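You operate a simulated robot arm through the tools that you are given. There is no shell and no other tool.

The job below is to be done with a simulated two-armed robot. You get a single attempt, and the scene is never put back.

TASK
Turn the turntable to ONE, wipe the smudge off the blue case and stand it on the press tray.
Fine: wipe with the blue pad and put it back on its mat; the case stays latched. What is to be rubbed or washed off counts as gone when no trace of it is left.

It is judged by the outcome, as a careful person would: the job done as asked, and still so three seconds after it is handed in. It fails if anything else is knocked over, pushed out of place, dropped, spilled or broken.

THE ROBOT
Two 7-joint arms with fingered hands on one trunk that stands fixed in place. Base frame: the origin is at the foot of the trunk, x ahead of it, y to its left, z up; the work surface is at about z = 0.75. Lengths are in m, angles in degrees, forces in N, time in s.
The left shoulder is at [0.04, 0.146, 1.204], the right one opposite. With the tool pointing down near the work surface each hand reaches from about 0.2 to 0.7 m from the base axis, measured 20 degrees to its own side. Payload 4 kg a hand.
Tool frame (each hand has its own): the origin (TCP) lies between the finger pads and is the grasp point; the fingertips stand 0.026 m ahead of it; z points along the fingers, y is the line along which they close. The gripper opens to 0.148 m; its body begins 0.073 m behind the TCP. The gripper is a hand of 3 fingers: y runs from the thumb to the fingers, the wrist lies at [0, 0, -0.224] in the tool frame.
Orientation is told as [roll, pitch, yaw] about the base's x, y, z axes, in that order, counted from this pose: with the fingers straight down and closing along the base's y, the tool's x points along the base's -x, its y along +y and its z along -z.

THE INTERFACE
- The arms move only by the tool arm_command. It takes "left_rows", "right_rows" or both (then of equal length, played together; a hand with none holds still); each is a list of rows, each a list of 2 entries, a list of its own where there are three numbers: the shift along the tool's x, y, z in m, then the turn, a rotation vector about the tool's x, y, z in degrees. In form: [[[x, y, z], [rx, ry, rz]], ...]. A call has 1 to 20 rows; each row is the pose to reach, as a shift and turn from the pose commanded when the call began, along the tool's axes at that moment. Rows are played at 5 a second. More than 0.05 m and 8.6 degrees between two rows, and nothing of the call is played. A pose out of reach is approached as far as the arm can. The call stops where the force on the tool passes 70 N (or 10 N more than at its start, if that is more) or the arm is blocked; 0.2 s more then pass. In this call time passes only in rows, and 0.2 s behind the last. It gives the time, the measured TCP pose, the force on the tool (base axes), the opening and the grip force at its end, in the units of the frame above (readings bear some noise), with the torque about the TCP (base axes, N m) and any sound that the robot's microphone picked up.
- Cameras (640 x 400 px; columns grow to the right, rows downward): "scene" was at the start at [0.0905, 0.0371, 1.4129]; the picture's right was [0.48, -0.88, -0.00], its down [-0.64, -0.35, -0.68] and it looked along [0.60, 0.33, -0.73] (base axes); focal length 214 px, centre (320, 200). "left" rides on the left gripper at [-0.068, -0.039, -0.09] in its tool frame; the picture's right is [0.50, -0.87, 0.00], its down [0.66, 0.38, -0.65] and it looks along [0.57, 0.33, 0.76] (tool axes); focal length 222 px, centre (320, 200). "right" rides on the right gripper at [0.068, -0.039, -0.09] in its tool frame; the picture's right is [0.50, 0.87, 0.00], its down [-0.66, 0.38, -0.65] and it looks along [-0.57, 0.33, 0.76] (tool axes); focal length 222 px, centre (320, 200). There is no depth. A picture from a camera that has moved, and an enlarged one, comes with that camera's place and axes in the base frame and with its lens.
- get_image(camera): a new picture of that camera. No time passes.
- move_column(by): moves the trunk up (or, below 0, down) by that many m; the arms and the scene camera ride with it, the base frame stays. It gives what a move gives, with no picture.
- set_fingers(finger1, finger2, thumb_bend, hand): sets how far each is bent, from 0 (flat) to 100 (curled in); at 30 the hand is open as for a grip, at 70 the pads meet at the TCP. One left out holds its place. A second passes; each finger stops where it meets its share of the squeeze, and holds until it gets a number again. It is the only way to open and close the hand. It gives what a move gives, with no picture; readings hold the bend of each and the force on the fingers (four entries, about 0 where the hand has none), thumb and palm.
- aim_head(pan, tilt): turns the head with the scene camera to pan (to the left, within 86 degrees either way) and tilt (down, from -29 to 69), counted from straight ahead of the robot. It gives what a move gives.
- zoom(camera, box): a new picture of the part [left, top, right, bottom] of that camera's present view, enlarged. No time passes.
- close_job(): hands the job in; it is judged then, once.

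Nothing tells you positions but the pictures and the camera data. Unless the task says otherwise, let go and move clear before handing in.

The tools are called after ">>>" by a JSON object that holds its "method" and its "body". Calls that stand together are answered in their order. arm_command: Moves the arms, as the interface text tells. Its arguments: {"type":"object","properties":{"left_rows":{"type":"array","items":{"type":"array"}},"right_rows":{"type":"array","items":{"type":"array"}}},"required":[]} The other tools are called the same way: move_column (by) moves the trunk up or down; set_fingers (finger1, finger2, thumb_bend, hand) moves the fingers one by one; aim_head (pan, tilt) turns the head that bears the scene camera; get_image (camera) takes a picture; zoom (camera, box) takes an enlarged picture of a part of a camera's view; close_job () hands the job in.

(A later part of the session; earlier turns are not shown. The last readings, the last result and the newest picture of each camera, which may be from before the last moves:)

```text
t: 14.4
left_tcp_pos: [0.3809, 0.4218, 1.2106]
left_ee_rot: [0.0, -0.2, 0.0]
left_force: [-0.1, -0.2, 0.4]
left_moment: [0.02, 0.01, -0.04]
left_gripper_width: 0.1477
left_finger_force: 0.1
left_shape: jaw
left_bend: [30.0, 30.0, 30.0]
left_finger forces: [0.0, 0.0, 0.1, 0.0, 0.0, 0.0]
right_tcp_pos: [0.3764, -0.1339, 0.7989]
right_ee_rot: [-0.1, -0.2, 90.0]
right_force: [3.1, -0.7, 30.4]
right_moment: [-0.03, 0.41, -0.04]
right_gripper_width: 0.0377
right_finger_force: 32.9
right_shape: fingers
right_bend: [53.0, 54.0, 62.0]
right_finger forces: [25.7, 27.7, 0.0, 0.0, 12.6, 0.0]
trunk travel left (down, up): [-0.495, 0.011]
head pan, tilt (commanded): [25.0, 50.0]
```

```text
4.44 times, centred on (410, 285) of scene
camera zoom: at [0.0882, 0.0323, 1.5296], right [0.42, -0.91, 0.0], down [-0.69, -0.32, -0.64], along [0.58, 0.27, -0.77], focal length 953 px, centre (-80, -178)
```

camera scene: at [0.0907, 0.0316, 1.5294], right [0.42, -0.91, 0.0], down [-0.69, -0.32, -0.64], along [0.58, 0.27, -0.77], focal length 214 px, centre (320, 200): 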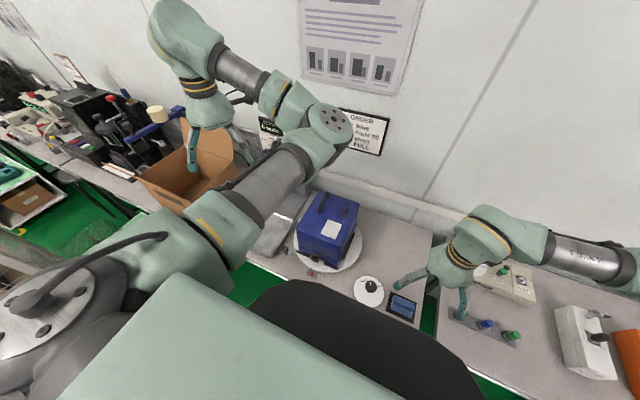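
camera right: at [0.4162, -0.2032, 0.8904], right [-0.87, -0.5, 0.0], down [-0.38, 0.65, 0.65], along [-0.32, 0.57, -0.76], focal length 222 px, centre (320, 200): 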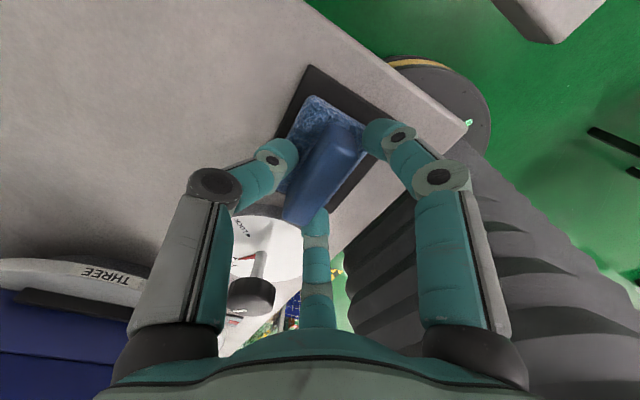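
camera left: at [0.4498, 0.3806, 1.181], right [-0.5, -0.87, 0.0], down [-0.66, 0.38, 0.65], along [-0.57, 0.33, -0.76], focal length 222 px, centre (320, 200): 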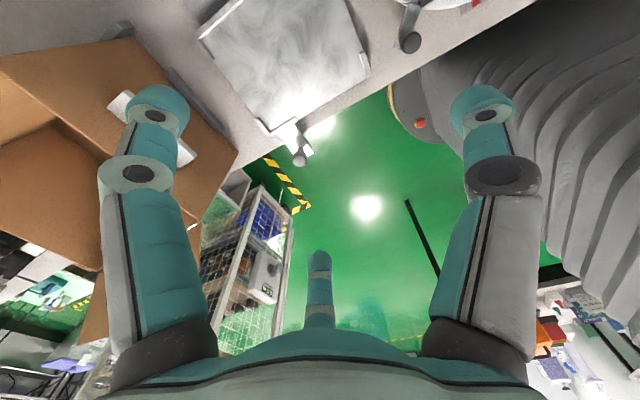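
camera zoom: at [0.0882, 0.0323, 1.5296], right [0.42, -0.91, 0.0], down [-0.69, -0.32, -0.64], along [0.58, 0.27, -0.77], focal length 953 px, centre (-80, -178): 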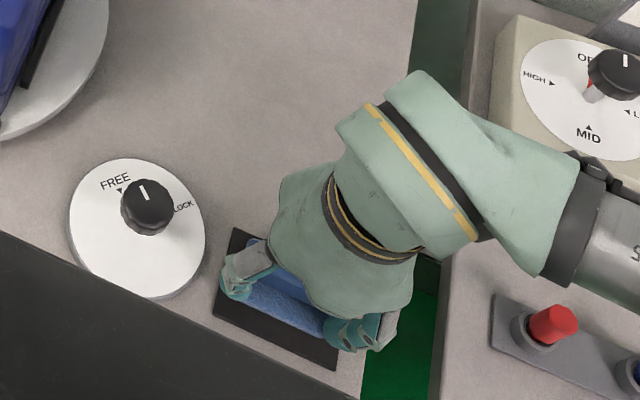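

The fingertips are pressing on the sponge (30 N upward), so I lift 4 mm and close again.

>>> {"method": "arm_command", "body": {"right_rows": [[[0, 0, -0.002], [0, 0, 0]], [[0, 0, -0.004], [0, 0, 0]]]}}

>>> {"method": "set_fingers", "body": {"hand": "right", "finger1": 70, "finger2": 70, "thumb_bend": 70}}

>>> {"method": "get_image", "body": {"camera": "right"}}

```text
t: 15.0
left_tcp_pos: [0.3842, 0.4224, 1.2096]
left_ee_rot: [0.0, 0.0, 0.0]
left_force: [0.7, -0.7, 0.6]
left_moment: [-0.04, 0.01, -0.04]
left_gripper_width: 0.148
left_finger_force: 0.1
left_shape: jaw
left_bend: [30.0, 30.0, 30.0]
left_finger forces: [0.1, 0.0, 0.0, 0.0, 0.1, 0.0]
right_tcp_pos: [0.3764, -0.1352, 0.7986]
right_ee_rot: [0.2, 0.0, 90.1]
right_force: [5.8, 2.6, 8.5]
right_moment: [0.2, -0.1, -0.06]
right_gripper_width: 0.0374
right_finger_force: 24.9
right_shape: fingers
right_bend: [54.0, 54.0, 63.0]
right_finger forces: [15.6, 21.6, 0.0, 0.1, 12.8, 0.1]
trunk travel left (down, up): [-0.495, 0.011]
head pan, tilt (commanded): [25.0, 50.0]
```

```text
t: 16.0
left_tcp_pos: [0.3828, 0.4207, 1.2103]
left_ee_rot: [0.0, 0.1, 0.0]
left_force: [0.6, -0.2, 0.1]
left_moment: [0.01, -0.04, 0.0]
left_gripper_width: 0.1479
left_finger_force: 0.1
left_shape: jaw
left_bend: [30.0, 30.0, 30.0]
left_finger forces: [0.0, 0.0, 0.0, 0.1, 0.0, 0.1]
right_tcp_pos: [0.3757, -0.1364, 0.7997]
right_ee_rot: [0.0, 0.1, 90.0]
right_force: [1.1, 0.2, 3.6]
right_moment: [0.13, 0.03, -0.04]
right_gripper_width: 0.0373
right_finger_force: 19.9
right_shape: fingers
right_bend: [53.0, 54.0, 63.0]
right_finger forces: [14.1, 15.7, 0.1, 0.0, 10.0, 0.0]
trunk travel left (down, up): [-0.495, 0.011]
head pan, tilt (commanded): [25.0, 50.0]
```

```text
taken
camera right: at [0.4156, -0.2044, 0.891], right [-0.87, -0.5, 0.0], down [-0.38, 0.66, 0.65], along [-0.33, 0.57, -0.76], focal length 222 px, centre (320, 200)
```

right: 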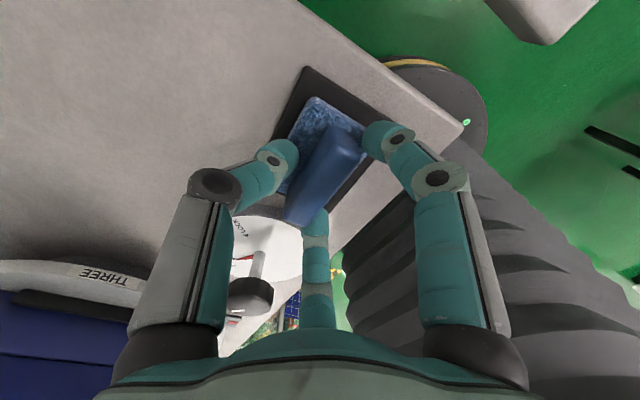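

Grip is now balanced with little downward load. I lift straight up and check the pad comes along.

>>> {"method": "arm_command", "body": {"right_rows": [[[0, 0, -0.01], [0, 0, 0]], [[0, 0, -0.03], [0, 0, 0]], [[0, 0, -0.06], [0, 0, 0]], [[0, 0, -0.1], [0, 0, 0]], [[0, 0, -0.14], [0, 0, 0]], [[0, 0, -0.18], [0, 0, 0]], [[0, 0, -0.22], [0, 0, 0]]]}}

>>> {"method": "get_image", "body": {"camera": "right"}}

>>> {"method": "get_image", "body": {"camera": "scene"}}

```text
t: 17.6
left_tcp_pos: [0.3818, 0.4208, 1.2106]
left_ee_rot: [0.0, -0.1, 0.0]
left_force: [0.2, -0.1, 0.2]
left_moment: [0.01, 0.0, -0.03]
left_gripper_width: 0.1479
left_finger_force: 0.1
left_shape: jaw
left_bend: [30.0, 30.0, 30.0]
left_finger forces: [0.1, 0.1, 0.0, 0.1, 0.0, 0.0]
right_tcp_pos: [0.3773, -0.1341, 1.02]
right_ee_rot: [0.2, 0.1, 90.0]
right_force: [0.5, -0.2, -1.5]
right_moment: [0.01, 0.01, -0.01]
right_gripper_width: 0.0356
right_finger_force: 15.3
right_shape: fingers
right_bend: [53.0, 54.0, 64.0]
right_finger forces: [11.6, 11.0, 0.1, 0.0, 8.0, 0.1]
trunk travel left (down, up): [-0.495, 0.011]
head pan, tilt (commanded): [25.0, 50.0]
```

```text
taken
camera right: at [0.4175, -0.2026, 1.1119], right [-0.87, -0.5, 0.0], down [-0.38, 0.66, 0.65], along [-0.33, 0.57, -0.76], focal length 222 px, centre (320, 200)
```

right: 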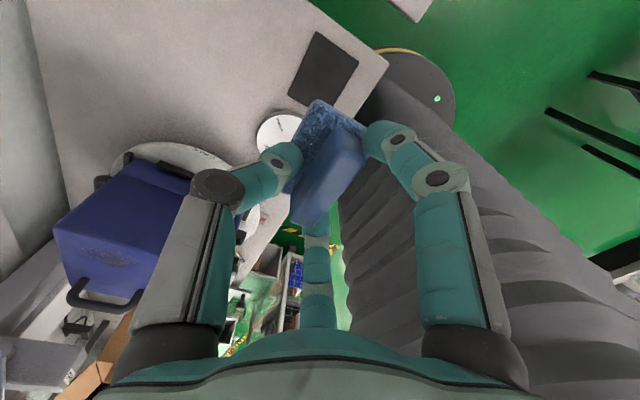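

```text
taken
camera scene: at [0.0901, 0.0318, 1.5294], right [0.42, -0.91, 0.0], down [-0.69, -0.32, -0.64], along [0.58, 0.27, -0.77], focal length 214 px, centre (320, 200)
```

scene: 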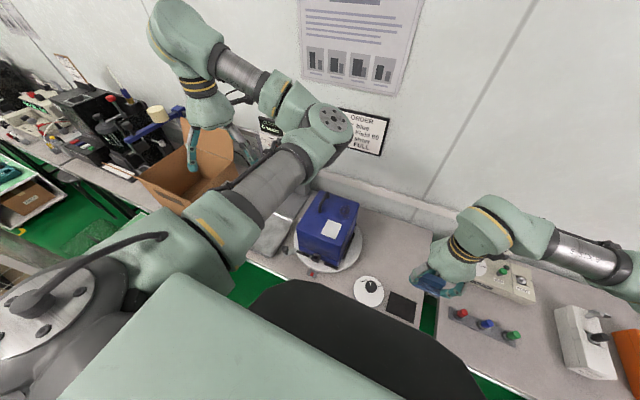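

The pad is held firmly. The left elbow hangs near the case, so I'll move the left arm up and outward first to clear the right hand's way.

>>> {"method": "arm_command", "body": {"left_rows": [[[-0.006, 0.018, -0.035], [0, 0, 0]], [[-0.012, 0.036, -0.07], [0, 0, 0]], [[-0.02, 0.054, -0.105], [0, 0, 0]], [[-0.027, 0.072, -0.14], [0, 0, 0]], [[-0.034, 0.09, -0.175], [0, 0, 0]], [[-0.04, 0.11, -0.21], [0, 0, 0]]]}}

>>> {"method": "get_image", "body": {"camera": "scene"}}

>>> {"method": "zoom", "body": {"camera": "scene", "box": [270, 170, 390, 290]}}

>>> {"method": "zoom", "body": {"camera": "right", "box": [30, 130, 250, 340]}}

```text
t: 19.0
left_tcp_pos: [0.4232, 0.5312, 1.4208]
left_ee_rot: [0.1, -0.1, 0.0]
left_force: [0.0, -0.7, -0.6]
left_moment: [0.0, -0.06, 0.0]
left_gripper_width: 0.1479
left_finger_force: 0.2
left_shape: jaw
left_bend: [30.0, 30.0, 30.0]
left_finger forces: [0.0, 0.1, 0.0, 0.0, 0.0, 0.1]
right_tcp_pos: [0.3769, -0.133, 1.0199]
right_ee_rot: [0.1, 0.0, 89.9]
right_force: [-1.0, -0.7, -0.5]
right_moment: [0.04, -0.04, 0.0]
right_gripper_width: 0.0356
right_finger_force: 15.2
right_shape: fingers
right_bend: [53.0, 54.0, 64.0]
right_finger forces: [11.7, 11.0, 0.0, 0.1, 8.0, 0.1]
trunk travel left (down, up): [-0.495, 0.011]
head pan, tilt (commanded): [25.0, 50.0]
```

```text
taken
camera scene: at [0.0889, 0.0323, 1.5295], right [0.42, -0.91, 0.0], down [-0.69, -0.32, -0.64], along [0.58, 0.27, -0.77], focal length 214 px, centre (320, 200)
```

scene: 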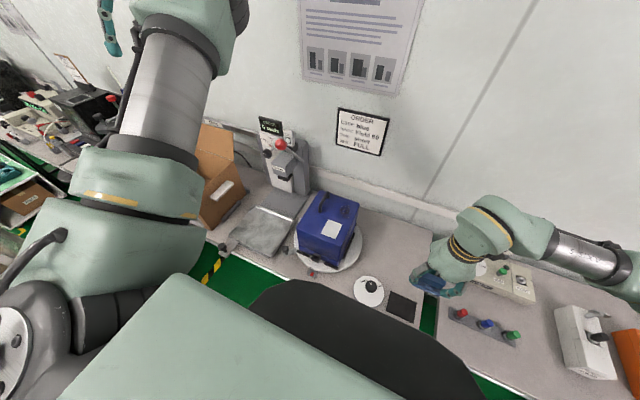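

```text
3.33 times, centred on (330, 230) of scene
camera zoom: at [0.0889, 0.0323, 1.5295], right [0.42, -0.91, 0.0], down [-0.69, -0.32, -0.64], along [0.58, 0.27, -0.77], focal length 715 px, centre (287, 100)
```

zoom: 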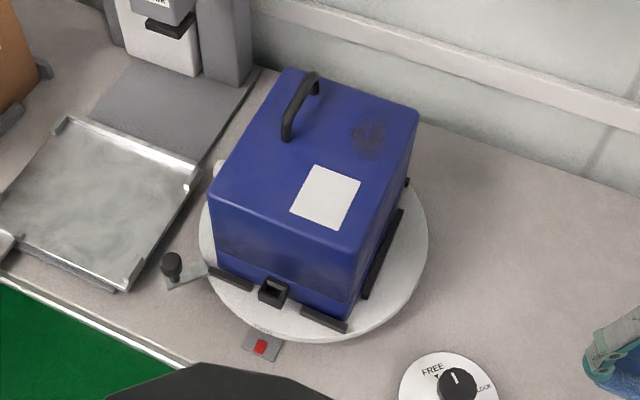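

```text
1.90 times, centred on (140, 235) of right
camera zoom: at [0.4168, -0.2023, 1.1118], right [-0.87, -0.5, 0.0], down [-0.38, 0.66, 0.65], along [-0.33, 0.57, -0.76], focal length 423 px, centre (663, 133)
```

zoom: 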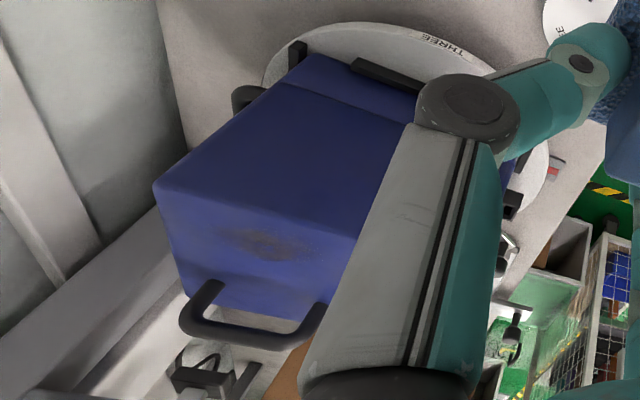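

Smudge centre triangulates to about (0.530, 0.145, 0.937) on the case top, roughly 5 cm across. I move the pad over it, well above the surface.

>>> {"method": "arm_command", "body": {"right_rows": [[[-0.02, -0.01, -0.02], [0, 0, 0]], [[-0.055, -0.03, -0.03], [0, 0, 0]], [[-0.09, -0.05, -0.03], [0, 0, 0]], [[-0.125, -0.069, -0.03], [0, 0, 0]], [[-0.16, -0.088, -0.03], [0, 0, 0]], [[-0.195, -0.107, -0.03], [0, 0, 0]], [[-0.23, -0.127, -0.03], [0, 0, 0]], [[-0.26, -0.143, -0.03], [0, 0, 0]], [[-0.278, -0.153, -0.03], [0, 0, 0]]]}}

>>> {"method": "get_image", "body": {"camera": "right"}}

>>> {"method": "zoom", "body": {"camera": "scene", "box": [260, 130, 440, 270]}}

```text
t: 21.0
left_tcp_pos: [0.4246, 0.5311, 1.4206]
left_ee_rot: [0.0, 0.0, 0.0]
left_force: [0.1, 0.5, 0.1]
left_moment: [-0.01, 0.01, 0.0]
left_gripper_width: 0.1479
left_finger_force: 0.0
left_shape: jaw
left_bend: [30.0, 30.0, 30.0]
left_finger forces: [0.0, 0.0, 0.1, 0.1, 0.0, 0.1]
right_tcp_pos: [0.5305, 0.1453, 1.0491]
right_ee_rot: [0.0, 0.0, 90.0]
right_force: [0.4, 0.1, -0.5]
right_moment: [0.01, -0.01, -0.01]
right_gripper_width: 0.0353
right_finger_force: 14.7
right_shape: fingers
right_bend: [54.0, 54.0, 64.0]
right_finger forces: [11.4, 10.7, 0.0, 0.1, 8.0, 0.0]
trunk travel left (down, up): [-0.495, 0.011]
head pan, tilt (commanded): [25.0, 50.0]
```

```text
taken
camera right: at [0.5706, 0.0758, 1.142], right [-0.87, -0.5, 0.0], down [-0.38, 0.66, 0.65], along [-0.33, 0.57, -0.76], focal length 222 px, centre (320, 200)
```

right: 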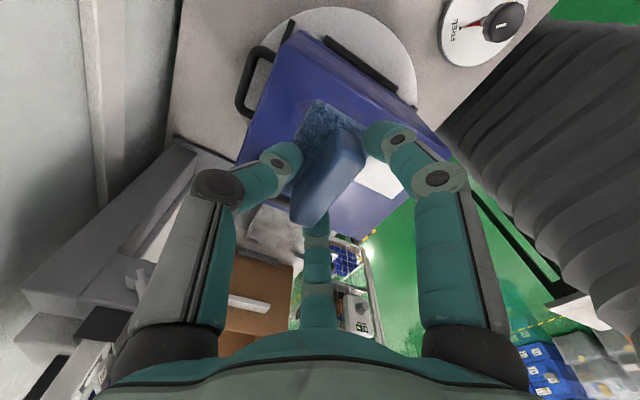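

```text
2.86 times, centred on (350, 200) of scene
camera zoom: at [0.0902, 0.0327, 1.5294], right [0.42, -0.91, 0.0], down [-0.69, -0.32, -0.64], along [0.58, 0.27, -0.77], focal length 613 px, centre (234, 200)
```

zoom: 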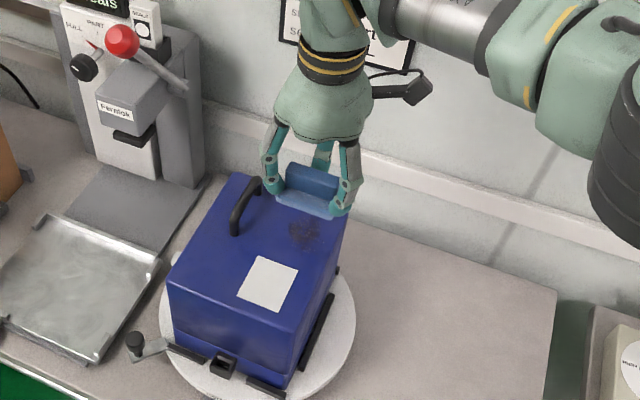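

The pad hovers right above the smudge. I lower it in small steps and watch the force; a side loop handle on the back face of the case is also visible and noted.

>>> {"method": "arm_command", "body": {"right_rows": [[[0, 0, 0.02], [0, 0, 0]], [[0, 0, 0.04], [0, 0, 0]], [[0, 0, 0.052], [0, 0, 0]]]}}

>>> {"method": "get_image", "body": {"camera": "right"}}

>>> {"method": "zoom", "body": {"camera": "scene", "box": [280, 150, 400, 250]}}

```text
t: 21.8
left_tcp_pos: [0.4237, 0.5295, 1.4203]
left_ee_rot: [0.1, 0.1, 0.0]
left_force: [-0.5, -0.4, -0.1]
left_moment: [0.01, 0.01, 0.01]
left_gripper_width: 0.1477
left_finger_force: 0.2
left_shape: jaw
left_bend: [30.0, 30.0, 30.0]
left_finger forces: [0.0, 0.0, 0.0, 0.0, 0.0, 0.1]
right_tcp_pos: [0.5292, 0.1433, 0.9977]
right_ee_rot: [-0.1, -0.1, 90.0]
right_force: [-0.6, 0.6, -0.2]
right_moment: [0.0, 0.01, -0.03]
right_gripper_width: 0.0355
right_finger_force: 14.8
right_shape: fingers
right_bend: [54.0, 54.0, 64.0]
right_finger forces: [11.4, 10.8, 0.1, 0.0, 7.9, 0.1]
trunk travel left (down, up): [-0.495, 0.011]
head pan, tilt (commanded): [25.0, 50.0]
```

```text
taken
camera right: at [0.5695, 0.0749, 1.0897], right [-0.87, -0.5, 0.0], down [-0.38, 0.65, 0.65], along [-0.33, 0.57, -0.76], focal length 222 px, centre (320, 200)
```

right: 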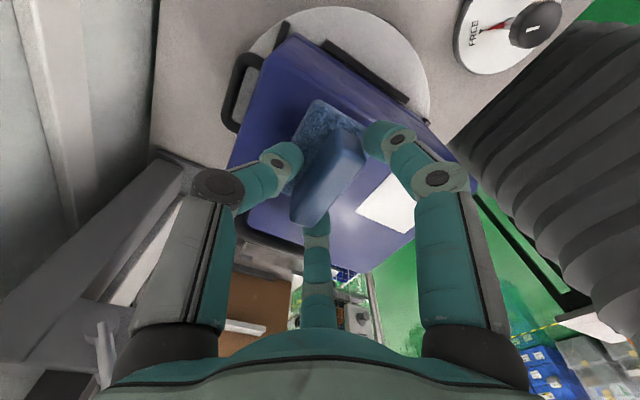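

```text
4.00 times, centred on (340, 200) of scene
camera zoom: at [0.0904, 0.0314, 1.5294], right [0.42, -0.91, 0.0], down [-0.69, -0.32, -0.64], along [0.58, 0.27, -0.77], focal length 858 px, centre (240, 200)
```

zoom: 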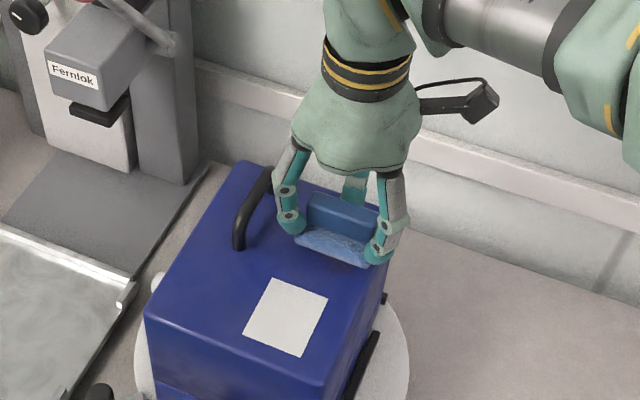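

The pad is about a centimetre above the surface and the near finger is ~2–3 cm from the handle. Lowering further in small steps.

>>> {"method": "arm_command", "body": {"right_rows": [[[0, 0, 0.005], [0, 0, 0]], [[0, 0, 0.01], [0, 0, 0]]]}}

>>> {"method": "arm_command", "body": {"right_rows": [[[0, 0, 0.003], [0, 0, 0]]]}}

```text
t: 22.4
left_tcp_pos: [0.422, 0.5295, 1.4215]
left_ee_rot: [0.1, -0.1, 0.0]
left_force: [0.4, -0.4, 0.2]
left_moment: [0.0, 0.01, -0.01]
left_gripper_width: 0.1479
left_finger_force: 0.0
left_shape: jaw
left_bend: [30.0, 30.0, 30.0]
left_finger forces: [0.0, 0.0, 0.0, 0.0, 0.0, 0.0]
right_tcp_pos: [0.5295, 0.143, 0.9907]
right_ee_rot: [-0.2, -0.1, 90.0]
right_force: [2.7, 1.7, 9.4]
right_moment: [0.01, 0.13, 0.01]
right_gripper_width: 0.0352
right_finger_force: 17.4
right_shape: fingers
right_bend: [54.0, 54.0, 64.0]
right_finger forces: [13.1, 12.6, 0.0, 0.0, 9.2, 0.0]
trunk travel left (down, up): [-0.495, 0.011]
head pan, tilt (commanded): [25.0, 50.0]
```

```text
t: 22.8
left_tcp_pos: [0.4208, 0.5292, 1.4221]
left_ee_rot: [0.0, -0.2, -0.1]
left_force: [0.4, -0.3, -0.4]
left_moment: [-0.02, -0.01, 0.02]
left_gripper_width: 0.148
left_finger_force: 0.1
left_shape: jaw
left_bend: [30.0, 30.0, 30.0]
left_finger forces: [0.0, 0.0, 0.0, 0.0, 0.0, 0.1]
right_tcp_pos: [0.5284, 0.143, 0.9908]
right_ee_rot: [-0.3, -0.2, 90.0]
right_force: [2.9, 0.6, 29.1]
right_moment: [0.06, 0.42, -0.03]
right_gripper_width: 0.0303
right_finger_force: 25.0
right_shape: fingers
right_bend: [54.0, 54.0, 66.0]
right_finger forces: [20.3, 21.4, 0.1, 0.0, 8.2, 0.0]
trunk travel left (down, up): [-0.495, 0.011]
head pan, tilt (commanded): [25.0, 50.0]
```

Contact made at TCP z≈0.991; 29 N is more than needed, so I ease off to about 15 N and wipe back and forth over the smudge.

>>> {"method": "arm_command", "body": {"right_rows": [[[0, 0, -0.0025], [0, 0, 0]], [[0, 0.012, -0.0025], [0, 0, 0]], [[0, 0.024, -0.0025], [0, 0, 0]], [[0, 0.012, -0.0025], [0, 0, 0]], [[0, 0, -0.0025], [0, 0, 0]], [[0, -0.012, -0.0025], [0, 0, 0]], [[0, -0.022, -0.0025], [0, 0, 0]], [[0, -0.012, -0.0025], [0, 0, 0]], [[0, 0, -0.0025], [0, 0, 0]], [[0, 0.012, -0.0025], [0, 0, 0]], [[0, 0.024, -0.0025], [0, 0, 0]], [[0, 0.012, -0.0025], [0, 0, 0]], [[0, 0, -0.0025], [0, 0, 0]]]}}

>>> {"method": "zoom", "body": {"camera": "scene", "box": [270, 170, 390, 290]}}

>>> {"method": "get_image", "body": {"camera": "right"}}

```text
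t: 25.6
left_tcp_pos: [0.4169, 0.5295, 1.4224]
left_ee_rot: [0.2, -0.3, 0.0]
left_force: [-1.0, 0.3, 0.3]
left_moment: [0.03, -0.01, -0.01]
left_gripper_width: 0.1479
left_finger_force: 0.0
left_shape: jaw
left_bend: [30.0, 30.0, 30.0]
left_finger forces: [0.0, 0.0, 0.0, 0.0, 0.0, 0.1]
right_tcp_pos: [0.522, 0.1445, 0.9887]
right_ee_rot: [0.1, -0.2, 90.1]
right_force: [-12.2, -2.0, 25.6]
right_moment: [-0.03, 0.88, 0.06]
right_gripper_width: 0.032
right_finger_force: 27.9
right_shape: fingers
right_bend: [52.0, 53.0, 69.0]
right_finger forces: [27.7, 26.4, 0.0, 0.1, 1.6, 0.1]
trunk travel left (down, up): [-0.495, 0.011]
head pan, tilt (commanded): [25.0, 50.0]
```

```text
3.33 times, centred on (330, 230) of scene
camera zoom: at [0.0834, 0.031, 1.5298], right [0.42, -0.91, 0.0], down [-0.69, -0.32, -0.65], along [0.59, 0.27, -0.76], focal length 715 px, centre (287, 100)
```

zoom: 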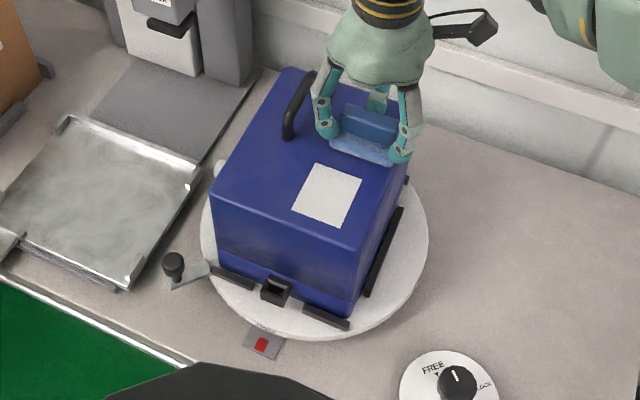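

```text
taken
camera right: at [0.5633, 0.0759, 1.0806], right [-0.87, -0.5, 0.0], down [-0.38, 0.65, 0.66], along [-0.33, 0.57, -0.76], focal length 222 px, centre (320, 200)
```

right: 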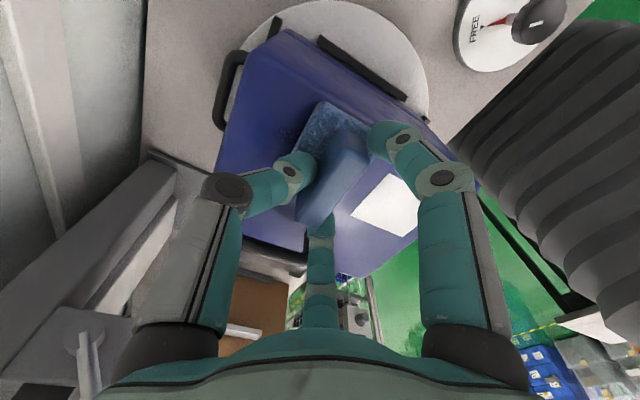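

Friction is significant (12 N sideways). I lift off to check how much of the smudge is gone.

>>> {"method": "arm_command", "body": {"right_rows": [[[0, 0, -0.01], [0, 0, 0]], [[0, 0, -0.04], [0, 0, 0]], [[0.02, 0, -0.07], [0, 0, 0]], [[0.06, 0, -0.08], [0, 0, 0]], [[0.1, 0, -0.08], [0, 0, 0]]]}}

>>> {"method": "zoom", "body": {"camera": "scene", "box": [280, 170, 380, 250]}}

>>> {"method": "get_image", "body": {"camera": "right"}}

```text
t: 26.8
left_tcp_pos: [0.4249, 0.5284, 1.421]
left_ee_rot: [0.1, -0.1, -0.1]
left_force: [0.0, 0.3, 0.7]
left_moment: [0.02, 0.0, 0.01]
left_gripper_width: 0.1481
left_finger_force: 0.1
left_shape: jaw
left_bend: [30.0, 30.0, 30.0]
left_finger forces: [0.0, 0.0, 0.1, 0.0, 0.0, 0.0]
right_tcp_pos: [0.5316, 0.0403, 1.0653]
right_ee_rot: [0.1, -0.1, 90.0]
right_force: [-0.5, -0.1, -0.9]
right_moment: [0.05, -0.01, -0.01]
right_gripper_width: 0.031
right_finger_force: 14.1
right_shape: fingers
right_bend: [53.0, 55.0, 68.0]
right_finger forces: [11.8, 11.1, 0.0, 0.0, 5.7, 0.0]
trunk travel left (down, up): [-0.495, 0.011]
head pan, tilt (commanded): [25.0, 50.0]
```

```text
5.00 times, centred on (330, 210) of scene
camera zoom: at [0.0907, 0.0294, 1.5294], right [0.42, -0.91, 0.0], down [-0.69, -0.32, -0.64], along [0.58, 0.27, -0.77], focal length 1072 px, centre (270, 150)
```

zoom: 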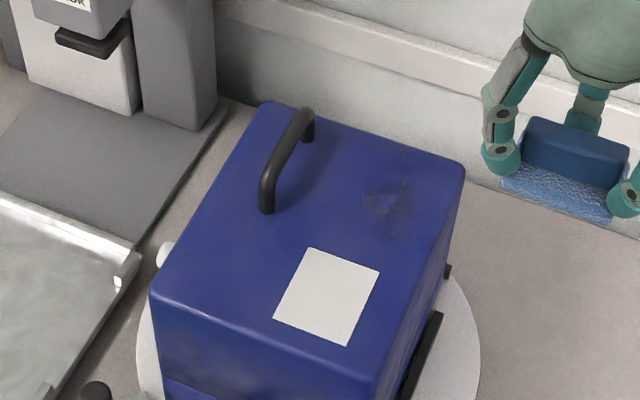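

```text
taken
camera right: at [0.5718, -0.0277, 1.1574], right [-0.87, -0.5, 0.0], down [-0.38, 0.65, 0.66], along [-0.33, 0.57, -0.76], focal length 222 px, centre (320, 200)
```

right: 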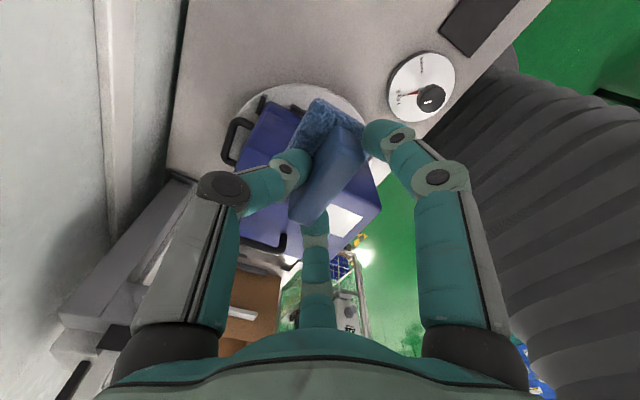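

The smudge is fainter but still there. I go back for a second, wider wipe in loops with a bit less pressure, staying clear of the handle.

>>> {"method": "arm_command", "body": {"right_rows": [[[-0.04, 0, 0.02], [0, 0, 0]], [[-0.08, 0, 0.04], [0, 0, 0]], [[-0.1, 0, 0.065], [0, 0, 0]], [[-0.1, 0, 0.079], [0, 0, 0]], [[-0.1, 0.015, 0.079], [0, 0, 0]], [[-0.09, 0.026, 0.079], [0, 0, 0]], [[-0.082, 0.012, 0.079], [0, 0, 0]], [[-0.08, 0, 0.079], [0, 0, 0]], [[-0.082, -0.012, 0.079], [0, 0, 0]], [[-0.09, -0.024, 0.079], [0, 0, 0]], [[-0.1, -0.024, 0.079], [0, 0, 0]], [[-0.11, -0.012, 0.079], [0, 0, 0]], [[-0.112, 0, 0.079], [0, 0, 0]], [[-0.11, 0.012, 0.079], [0, 0, 0]], [[-0.1, 0.026, 0.079], [0, 0, 0]], [[-0.092, 0.012, 0.079], [0, 0, 0]], [[-0.09, 0, 0.079], [0, 0, 0]], [[-0.095, -0.012, 0.079], [0, 0, 0]], [[-0.1, -0.024, 0.079], [0, 0, 0]], [[-0.1, 0, 0.079], [0, 0, 0]]]}}

>>> {"method": "arm_command", "body": {"right_rows": [[[0, 0.02, 0], [0, 0, 0]], [[0, 0, 0], [0, 0, 0]], [[0, -0.02, 0], [0, 0, 0]], [[0.01, 0, 0], [0, 0, 0]], [[0.01, 0.02, 0], [0, 0, 0]], [[0.01, 0, 0], [0, 0, 0]], [[0.01, -0.02, 0], [0, 0, 0]], [[0, 0, 0], [0, 0, 0]], [[0, 0, -0.03], [0, 0, 0]], [[0.02, 0, -0.07], [0, 0, 0]], [[0.06, 0, -0.08], [0, 0, 0]], [[0.1, 0, -0.08], [0, 0, 0]]]}}

>>> {"method": "zoom", "body": {"camera": "scene", "box": [280, 170, 380, 250]}}

>>> {"method": "get_image", "body": {"camera": "right"}}

```text
t: 31.0
left_tcp_pos: [0.4255, 0.5283, 1.4211]
left_ee_rot: [0.1, 0.0, 0.0]
left_force: [0.1, 0.6, 0.6]
left_moment: [-0.01, 0.0, -0.01]
left_gripper_width: 0.148
left_finger_force: 0.0
left_shape: jaw
left_bend: [30.0, 30.0, 30.0]
left_finger forces: [0.0, 0.0, 0.1, 0.1, 0.0, 0.1]
right_tcp_pos: [0.5313, 0.1412, 0.9898]
right_ee_rot: [-0.2, 0.0, 89.9]
right_force: [7.0, -0.5, 17.9]
right_moment: [0.04, 0.03, -0.08]
right_gripper_width: 0.0289
right_finger_force: 21.4
right_shape: fingers
right_bend: [55.0, 54.0, 67.0]
right_finger forces: [12.7, 19.6, 0.0, 0.1, 9.8, 0.0]
trunk travel left (down, up): [-0.495, 0.011]
head pan, tilt (commanded): [25.0, 50.0]
```

```text
t: 33.6
left_tcp_pos: [0.4257, 0.5295, 1.42]
left_ee_rot: [0.1, 0.1, 0.0]
left_force: [-0.1, -0.4, 0.2]
left_moment: [-0.01, 0.02, -0.05]
left_gripper_width: 0.1479
left_finger_force: 0.0
left_shape: jaw
left_bend: [30.0, 30.0, 30.0]
left_finger forces: [0.0, 0.0, 0.0, 0.0, 0.0, 0.0]
right_tcp_pos: [0.5282, 0.0423, 1.0707]
right_ee_rot: [0.1, -0.1, 90.0]
right_force: [0.5, 0.7, -0.2]
right_moment: [0.02, -0.01, -0.02]
right_gripper_width: 0.0309
right_finger_force: 16.1
right_shape: fingers
right_bend: [54.0, 55.0, 67.0]
right_finger forces: [12.8, 14.1, 0.1, 0.1, 5.1, 0.0]
trunk travel left (down, up): [-0.495, 0.011]
head pan, tilt (commanded): [25.0, 50.0]
```

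```text
5.00 times, centred on (330, 210) of scene
camera zoom: at [0.0912, 0.0299, 1.5294], right [0.42, -0.91, 0.0], down [-0.69, -0.32, -0.64], along [0.58, 0.27, -0.77], focal length 1072 px, centre (270, 150)
```

zoom: 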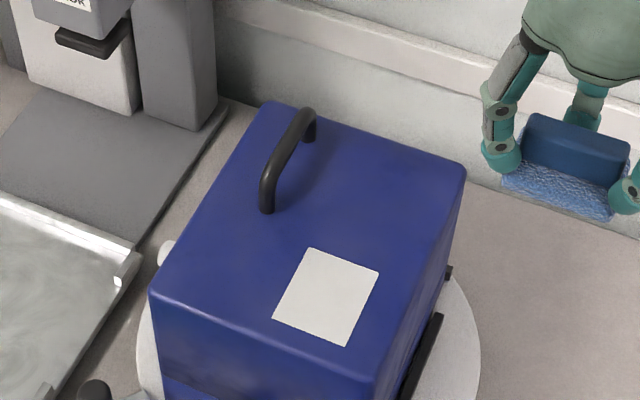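

```text
taken
camera right: at [0.5692, -0.0265, 1.1615], right [-0.87, -0.5, 0.0], down [-0.38, 0.65, 0.66], along [-0.33, 0.57, -0.76], focal length 222 px, centre (320, 200)
```

right: 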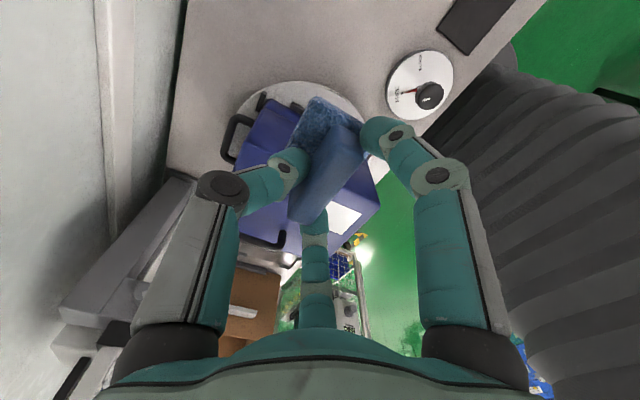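

The smudge looks gone from the head's view. I zoom in further to make sure no trace is left on the top or the visible sides.

>>> {"method": "zoom", "body": {"camera": "scene", "box": [335, 190, 375, 225]}}

>>> {"method": "zoom", "body": {"camera": "scene", "box": [290, 185, 375, 275]}}

>>> {"method": "zoom", "body": {"camera": "right", "box": [210, 80, 390, 270]}}

```text
11.43 times, centred on (355, 208) of scene
camera zoom: at [0.0912, 0.0299, 1.5294], right [0.42, -0.91, 0.0], down [-0.69, -0.32, -0.64], along [0.58, 0.27, -0.77], focal length 2451 px, centre (-80, 114)
```

zoom: 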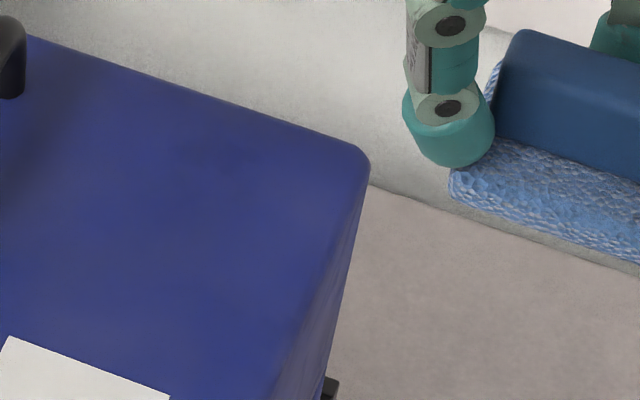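

```text
4.44 times, centred on (332, 230) of scene
camera zoom: at [0.0912, 0.0299, 1.5294], right [0.42, -0.91, 0.0], down [-0.69, -0.32, -0.64], along [0.58, 0.27, -0.77], focal length 953 px, centre (264, 67)
```

zoom: 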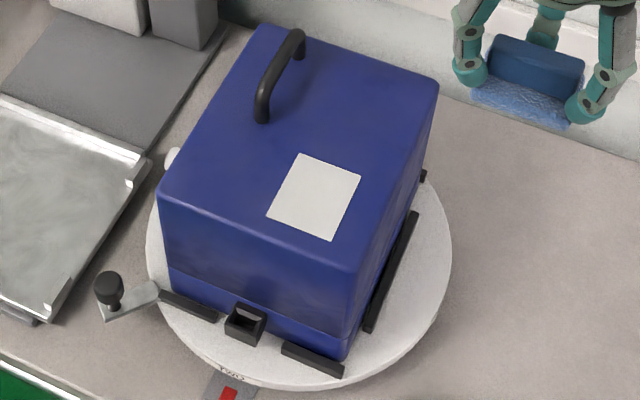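

```text
2.11 times, centred on (300, 175) of right
camera zoom: at [0.5692, -0.0265, 1.1615], right [-0.87, -0.5, 0.0], down [-0.38, 0.65, 0.66], along [-0.33, 0.57, -0.76], focal length 468 px, centre (362, 253)
```

zoom: 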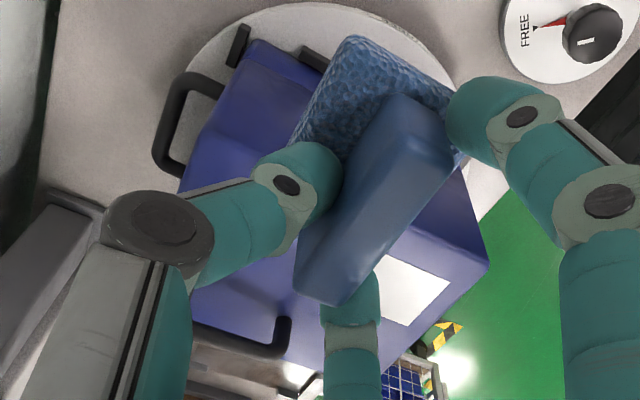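

It looks clean, but a very faint shade might remain, so I give it one more thorough pass before returning the pad.

>>> {"method": "arm_command", "body": {"right_rows": [[[-0.04, 0, 0.02], [0, 0, 0]], [[-0.08, 0, 0.04], [0, 0, 0]], [[-0.1, 0, 0.065], [0, 0, 0]], [[-0.1, 0, 0.08], [0, 0, 0]], [[-0.1, 0.015, 0.08], [0, 0, 0]], [[-0.09, 0.028, 0.08], [0, 0, 0]], [[-0.082, 0.012, 0.08], [0, 0, 0]], [[-0.08, 0, 0.08], [0, 0, 0]], [[-0.082, -0.012, 0.08], [0, 0, 0]], [[-0.09, -0.026, 0.08], [0, 0, 0]], [[-0.1, -0.026, 0.08], [0, 0, 0]], [[-0.11, -0.012, 0.08], [0, 0, 0]], [[-0.112, 0, 0.08], [0, 0, 0]], [[-0.11, 0.012, 0.08], [0, 0, 0]], [[-0.1, 0.028, 0.08], [0, 0, 0]], [[-0.092, 0.012, 0.08], [0, 0, 0]], [[-0.09, 0, 0.08], [0, 0, 0]], [[-0.095, -0.012, 0.08], [0, 0, 0]], [[-0.1, -0.026, 0.08], [0, 0, 0]], [[-0.1, 0, 0.08], [0, 0, 0]]]}}

>>> {"method": "arm_command", "body": {"right_rows": [[[-0.01, 0.02, 0], [0, 0, 0]], [[-0.01, 0, 0], [0, 0, 0]], [[-0.01, -0.02, 0], [0, 0, 0]], [[0, 0, 0], [0, 0, 0]], [[0, 0.02, 0], [0, 0, 0]], [[0.01, 0, 0], [0, 0, 0]], [[0.01, -0.02, 0], [0, 0, 0]], [[0, 0, 0], [0, 0, 0]], [[0, 0, -0.03], [0, 0, 0]], [[0.02, 0, -0.07], [0, 0, 0]], [[0.06, 0, -0.08], [0, 0, 0]], [[0.1, 0, -0.08], [0, 0, 0]], [[0.14, 0.03, -0.08], [0, 0, 0]], [[0.18, 0.06, -0.08], [0, 0, 0]], [[0.22, 0.09, -0.07], [0, 0, 0]], [[0.26, 0.12, -0.05], [0, 0, 0]], [[0.279, 0.153, -0.03], [0, 0, 0]]]}}

>>> {"method": "get_image", "body": {"camera": "scene"}}

>>> {"method": "get_image", "body": {"camera": "right"}}

>>> {"method": "zoom", "body": {"camera": "scene", "box": [335, 190, 375, 225]}}

```text
t: 37.8
left_tcp_pos: [0.4252, 0.5287, 1.4212]
left_ee_rot: [0.1, 0.0, 0.0]
left_force: [0.0, 0.3, -0.3]
left_moment: [0.01, 0.04, 0.01]
left_gripper_width: 0.1479
left_finger_force: 0.1
left_shape: jaw
left_bend: [30.0, 30.0, 30.0]
left_finger forces: [0.0, 0.1, 0.0, 0.0, 0.0, 0.0]
right_tcp_pos: [0.5332, 0.14, 0.99]
right_ee_rot: [-0.3, -0.1, 89.9]
right_force: [9.0, -0.4, 21.7]
right_moment: [-0.02, -0.03, -0.05]
right_gripper_width: 0.0294
right_finger_force: 23.3
right_shape: fingers
right_bend: [55.0, 55.0, 66.0]
right_finger forces: [15.7, 19.9, 0.1, 0.0, 10.7, 0.1]
trunk travel left (down, up): [-0.495, 0.011]
head pan, tilt (commanded): [25.0, 50.0]
```

```text
refused: row 15 steps farther than a row can; nothing moved
```

```text
taken
camera scene: at [0.0918, 0.0294, 1.5295], right [0.42, -0.91, 0.0], down [-0.69, -0.32, -0.64], along [0.58, 0.27, -0.77], focal length 214 px, centre (320, 200)
```

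scene: 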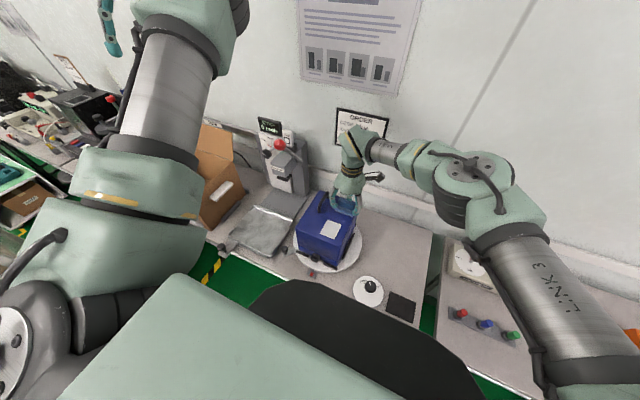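

```text
taken
camera right: at [0.5727, 0.0712, 1.0809], right [-0.87, -0.5, -0.01], down [-0.38, 0.65, 0.65], along [-0.32, 0.57, -0.76], focal length 222 px, centre (320, 200)
```

right: 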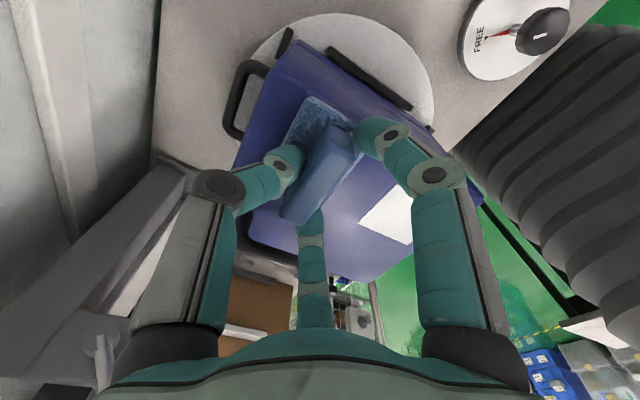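

```text
11.43 times, centred on (355, 208) of scene
camera zoom: at [0.0918, 0.0294, 1.5295], right [0.42, -0.91, 0.0], down [-0.69, -0.32, -0.64], along [0.58, 0.27, -0.77], focal length 2451 px, centre (-80, 114)
```

zoom: 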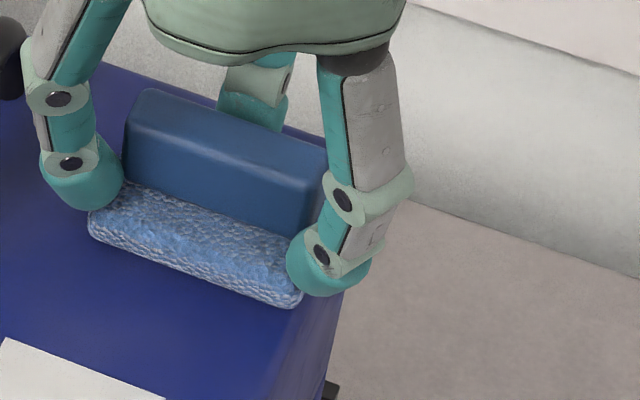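

The second batch was refused for a too-large step. I repeat the last strokes and lift off to the right, in smaller steps.

>>> {"method": "arm_command", "body": {"right_rows": [[[-0.01, 0.02, 0], [0, 0, 0]], [[-0.01, 0, 0], [0, 0, 0]], [[-0.01, -0.02, 0], [0, 0, 0]], [[0, 0, 0], [0, 0, 0]], [[0, 0.02, 0], [0, 0, 0]], [[0.01, 0, 0], [0, 0, 0]], [[0.01, -0.02, 0], [0, 0, 0]], [[0, 0, 0], [0, 0, 0]], [[0, 0, -0.03], [0, 0, 0]], [[0.02, 0, -0.07], [0, 0, 0]], [[0.06, 0, -0.08], [0, 0, 0]], [[0.1, 0, -0.08], [0, 0, 0]], [[0.13, 0.03, -0.08], [0, 0, 0]], [[0.16, 0.06, -0.08], [0, 0, 0]], [[0.19, 0.09, -0.08], [0, 0, 0]], [[0.22, 0.12, -0.08], [0, 0, 0]], [[0.25, 0.14, -0.08], [0, 0, 0]], [[0.278, 0.155, -0.08], [0, 0, 0]]]}}

>>> {"method": "zoom", "body": {"camera": "scene", "box": [335, 190, 375, 225]}}

>>> {"method": "get_image", "body": {"camera": "right"}}

>>> {"method": "zoom", "body": {"camera": "right", "box": [20, 100, 250, 320]}}

```text
t: 41.6
left_tcp_pos: [0.423, 0.5287, 1.4218]
left_ee_rot: [0.0, 0.0, 0.0]
left_force: [-0.1, -0.7, 0.4]
left_moment: [0.01, 0.02, -0.01]
left_gripper_width: 0.1479
left_finger_force: 0.0
left_shape: jaw
left_bend: [30.0, 30.0, 30.0]
left_finger forces: [0.0, 0.0, 0.0, 0.0, 0.0, 0.1]
right_tcp_pos: [0.3755, -0.1381, 1.0691]
right_ee_rot: [0.0, -0.1, 90.0]
right_force: [0.1, 0.2, -0.5]
right_moment: [-0.01, -0.02, -0.01]
right_gripper_width: 0.0297
right_finger_force: 16.0
right_shape: fingers
right_bend: [54.0, 55.0, 67.0]
right_finger forces: [12.6, 13.0, 0.0, 0.0, 5.4, 0.0]
right hand out of reach, approached as far as the arm can: row 3
trunk travel left (down, up): [-0.495, 0.011]
head pan, tilt (commanded): [25.0, 50.0]
```

```text
11.43 times, centred on (355, 208) of scene
camera zoom: at [0.0899, 0.0297, 1.5295], right [0.42, -0.91, 0.0], down [-0.69, -0.32, -0.64], along [0.58, 0.27, -0.77], focal length 2451 px, centre (-80, 114)
```

zoom: 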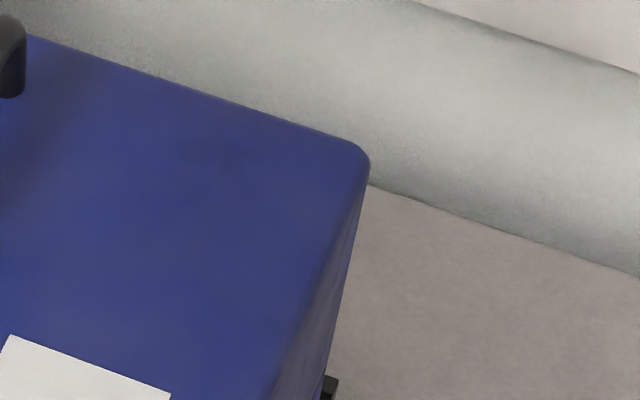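

```text
taken
camera right: at [0.4154, -0.2071, 1.1606], right [-0.87, -0.5, 0.0], down [-0.38, 0.65, 0.66], along [-0.33, 0.57, -0.76], focal length 222 px, centre (320, 200)
```

right: 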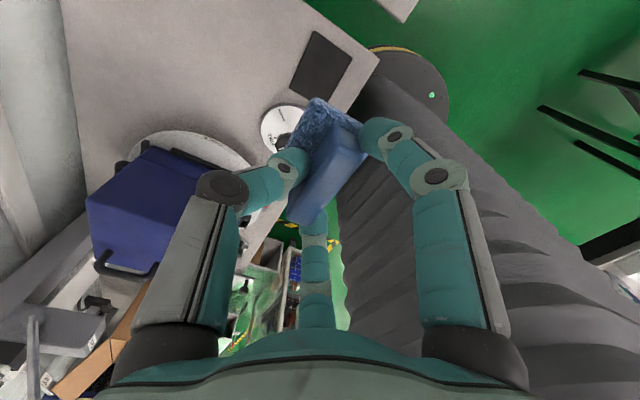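

```text
1.82 times, centred on (135, 210) of right
camera zoom: at [0.4154, -0.2071, 1.1606], right [-0.87, -0.5, 0.0], down [-0.38, 0.65, 0.66], along [-0.33, 0.57, -0.76], focal length 404 px, centre (656, 182)
```

zoom: 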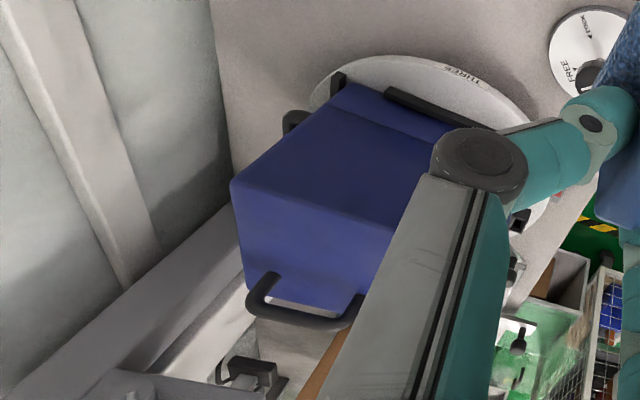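

The top is clean from both views. The pad now hangs above its mat; I check its alignment before lowering.

>>> {"method": "zoom", "body": {"camera": "scene", "box": [350, 230, 470, 330]}}

>>> {"method": "zoom", "body": {"camera": "right", "box": [250, 20, 410, 240]}}

```text
4.00 times, centred on (410, 280) of scene
camera zoom: at [0.0899, 0.0297, 1.5295], right [0.42, -0.91, 0.0], down [-0.69, -0.32, -0.64], along [0.58, 0.27, -0.77], focal length 858 px, centre (-40, -120)
```

zoom: 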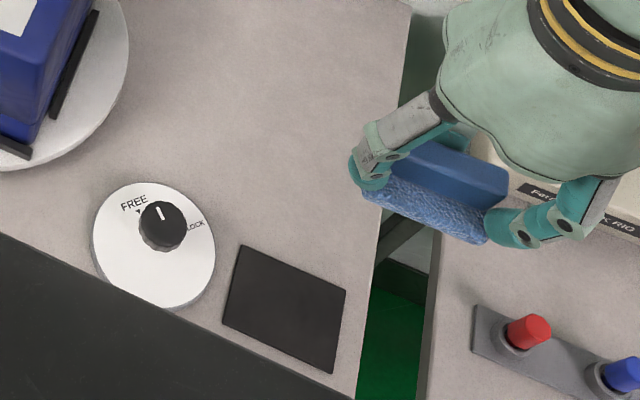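

```text
1.82 times, centred on (330, 130) of right
camera zoom: at [0.4154, -0.2071, 1.1606], right [-0.87, -0.5, 0.0], down [-0.38, 0.65, 0.66], along [-0.33, 0.57, -0.76], focal length 404 px, centre (302, 327)
```

zoom: 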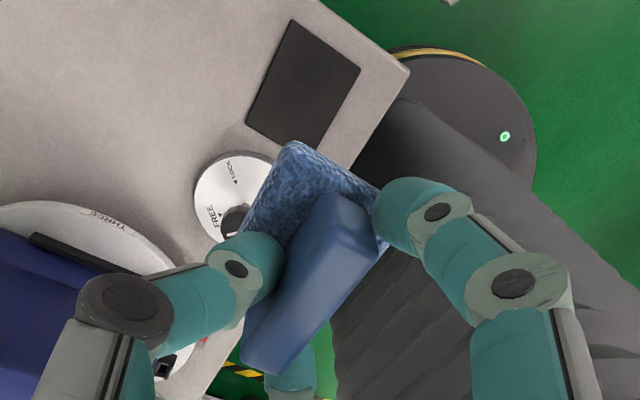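

Pad is parallel to the mat. Lowering to just above it.

>>> {"method": "arm_command", "body": {"right_rows": [[[0, 0, 0.04], [0, 0, 0]], [[-0.001, 0, 0.08], [0, 0, 0]], [[-0.002, 0, 0.12], [0, 0, 0]], [[-0.002, 0, 0.16], [0, 0, 0]], [[-0.002, 0, 0.2], [0, 0, 0]], [[-0.002, 0, 0.23], [0, 0, 0]], [[-0.002, 0, 0.25], [0, 0, 0]]]}}

>>> {"method": "get_image", "body": {"camera": "right"}}

>>> {"method": "zoom", "body": {"camera": "scene", "box": [350, 240, 470, 330]}}

```text
t: 43.2
left_tcp_pos: [0.4251, 0.53, 1.4196]
left_ee_rot: [0.0, -0.1, 0.0]
left_force: [0.6, 0.4, 1.0]
left_moment: [0.02, 0.02, 0.0]
left_gripper_width: 0.1483
left_finger_force: 0.0
left_shape: jaw
left_bend: [30.0, 30.0, 30.0]
left_finger forces: [0.0, 0.1, 0.0, 0.0, 0.1, 0.0]
right_tcp_pos: [0.3736, -0.1311, 0.8174]
right_ee_rot: [0.0, 0.0, 90.0]
right_force: [-0.4, 0.0, -0.7]
right_moment: [-0.03, 0.0, 0.01]
right_gripper_width: 0.03
right_finger_force: 15.3
right_shape: fingers
right_bend: [54.0, 55.0, 67.0]
right_finger forces: [12.1, 12.9, 0.1, 0.1, 5.2, 0.0]
trunk travel left (down, up): [-0.495, 0.011]
head pan, tilt (commanded): [25.0, 50.0]
```

```text
taken
camera right: at [0.4131, -0.2009, 0.9095], right [-0.87, -0.5, 0.0], down [-0.38, 0.66, 0.65], along [-0.33, 0.57, -0.76], focal length 222 px, centre (320, 200)
```

right: 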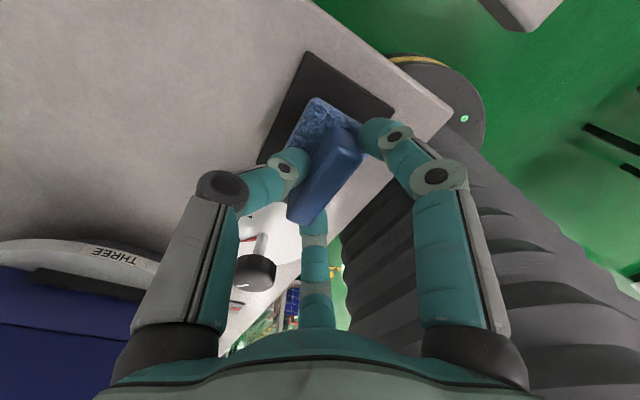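

```text
4.44 times, centred on (410, 285) of scene
camera zoom: at [0.0904, 0.0315, 1.5294], right [0.42, -0.91, 0.0], down [-0.69, -0.32, -0.64], along [0.58, 0.27, -0.77], focal length 953 px, centre (-80, -178)
```

zoom: 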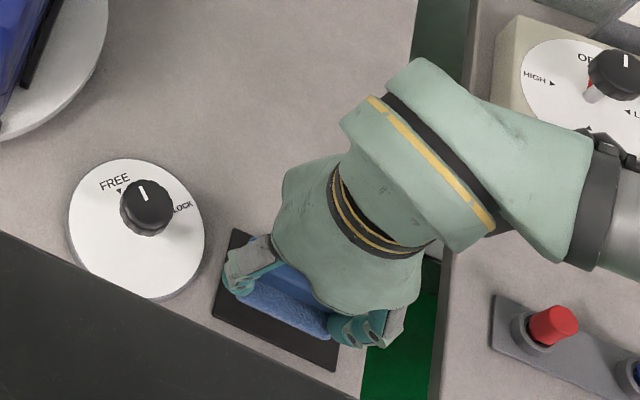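

Well over the mat. I correct a few mm and lower to touch.

>>> {"method": "arm_command", "body": {"right_rows": [[[0.002, -0.001, 0.005], [0, 0, 0]], [[0.004, -0.002, 0.01], [0, 0, 0]], [[0.004, -0.002, 0.014], [0, 0, 0]]]}}

>>> {"method": "arm_command", "body": {"right_rows": [[[0, 0, 0.003], [0, 0, 0]]]}}

```text
t: 44.0
left_tcp_pos: [0.425, 0.5306, 1.4199]
left_ee_rot: [0.0, 0.0, 0.0]
left_force: [0.2, -0.3, -0.6]
left_moment: [0.01, -0.01, 0.03]
left_gripper_width: 0.1479
left_finger_force: 0.1
left_shape: jaw
left_bend: [30.0, 30.0, 30.0]
left_finger forces: [0.1, 0.1, 0.0, 0.0, 0.1, 0.0]
right_tcp_pos: [0.3762, -0.1366, 0.8041]
right_ee_rot: [0.1, 0.0, 90.0]
right_force: [-1.0, 1.0, -0.6]
right_moment: [0.02, 0.01, 0.0]
right_gripper_width: 0.0302
right_finger_force: 15.1
right_shape: fingers
right_bend: [54.0, 55.0, 67.0]
right_finger forces: [12.1, 12.9, 0.0, 0.0, 5.3, 0.0]
trunk travel left (down, up): [-0.495, 0.011]
head pan, tilt (commanded): [25.0, 50.0]
```

```text
t: 44.4
left_tcp_pos: [0.4244, 0.5296, 1.4198]
left_ee_rot: [0.1, 0.0, 0.0]
left_force: [-0.4, 0.3, 0.2]
left_moment: [0.03, 0.0, -0.01]
left_gripper_width: 0.148
left_finger_force: 0.1
left_shape: jaw
left_bend: [30.0, 30.0, 30.0]
left_finger forces: [0.0, 0.1, 0.1, 0.1, 0.1, 0.0]
right_tcp_pos: [0.3766, -0.1368, 0.8006]
right_ee_rot: [0.2, 0.0, 90.0]
right_force: [-0.8, 0.0, 0.2]
right_moment: [-0.01, 0.01, -0.03]
right_gripper_width: 0.0299
right_finger_force: 15.1
right_shape: fingers
right_bend: [54.0, 55.0, 67.0]
right_finger forces: [12.0, 12.8, 0.0, 0.0, 5.2, 0.0]
trunk travel left (down, up): [-0.495, 0.011]
head pan, tilt (commanded): [25.0, 50.0]
```

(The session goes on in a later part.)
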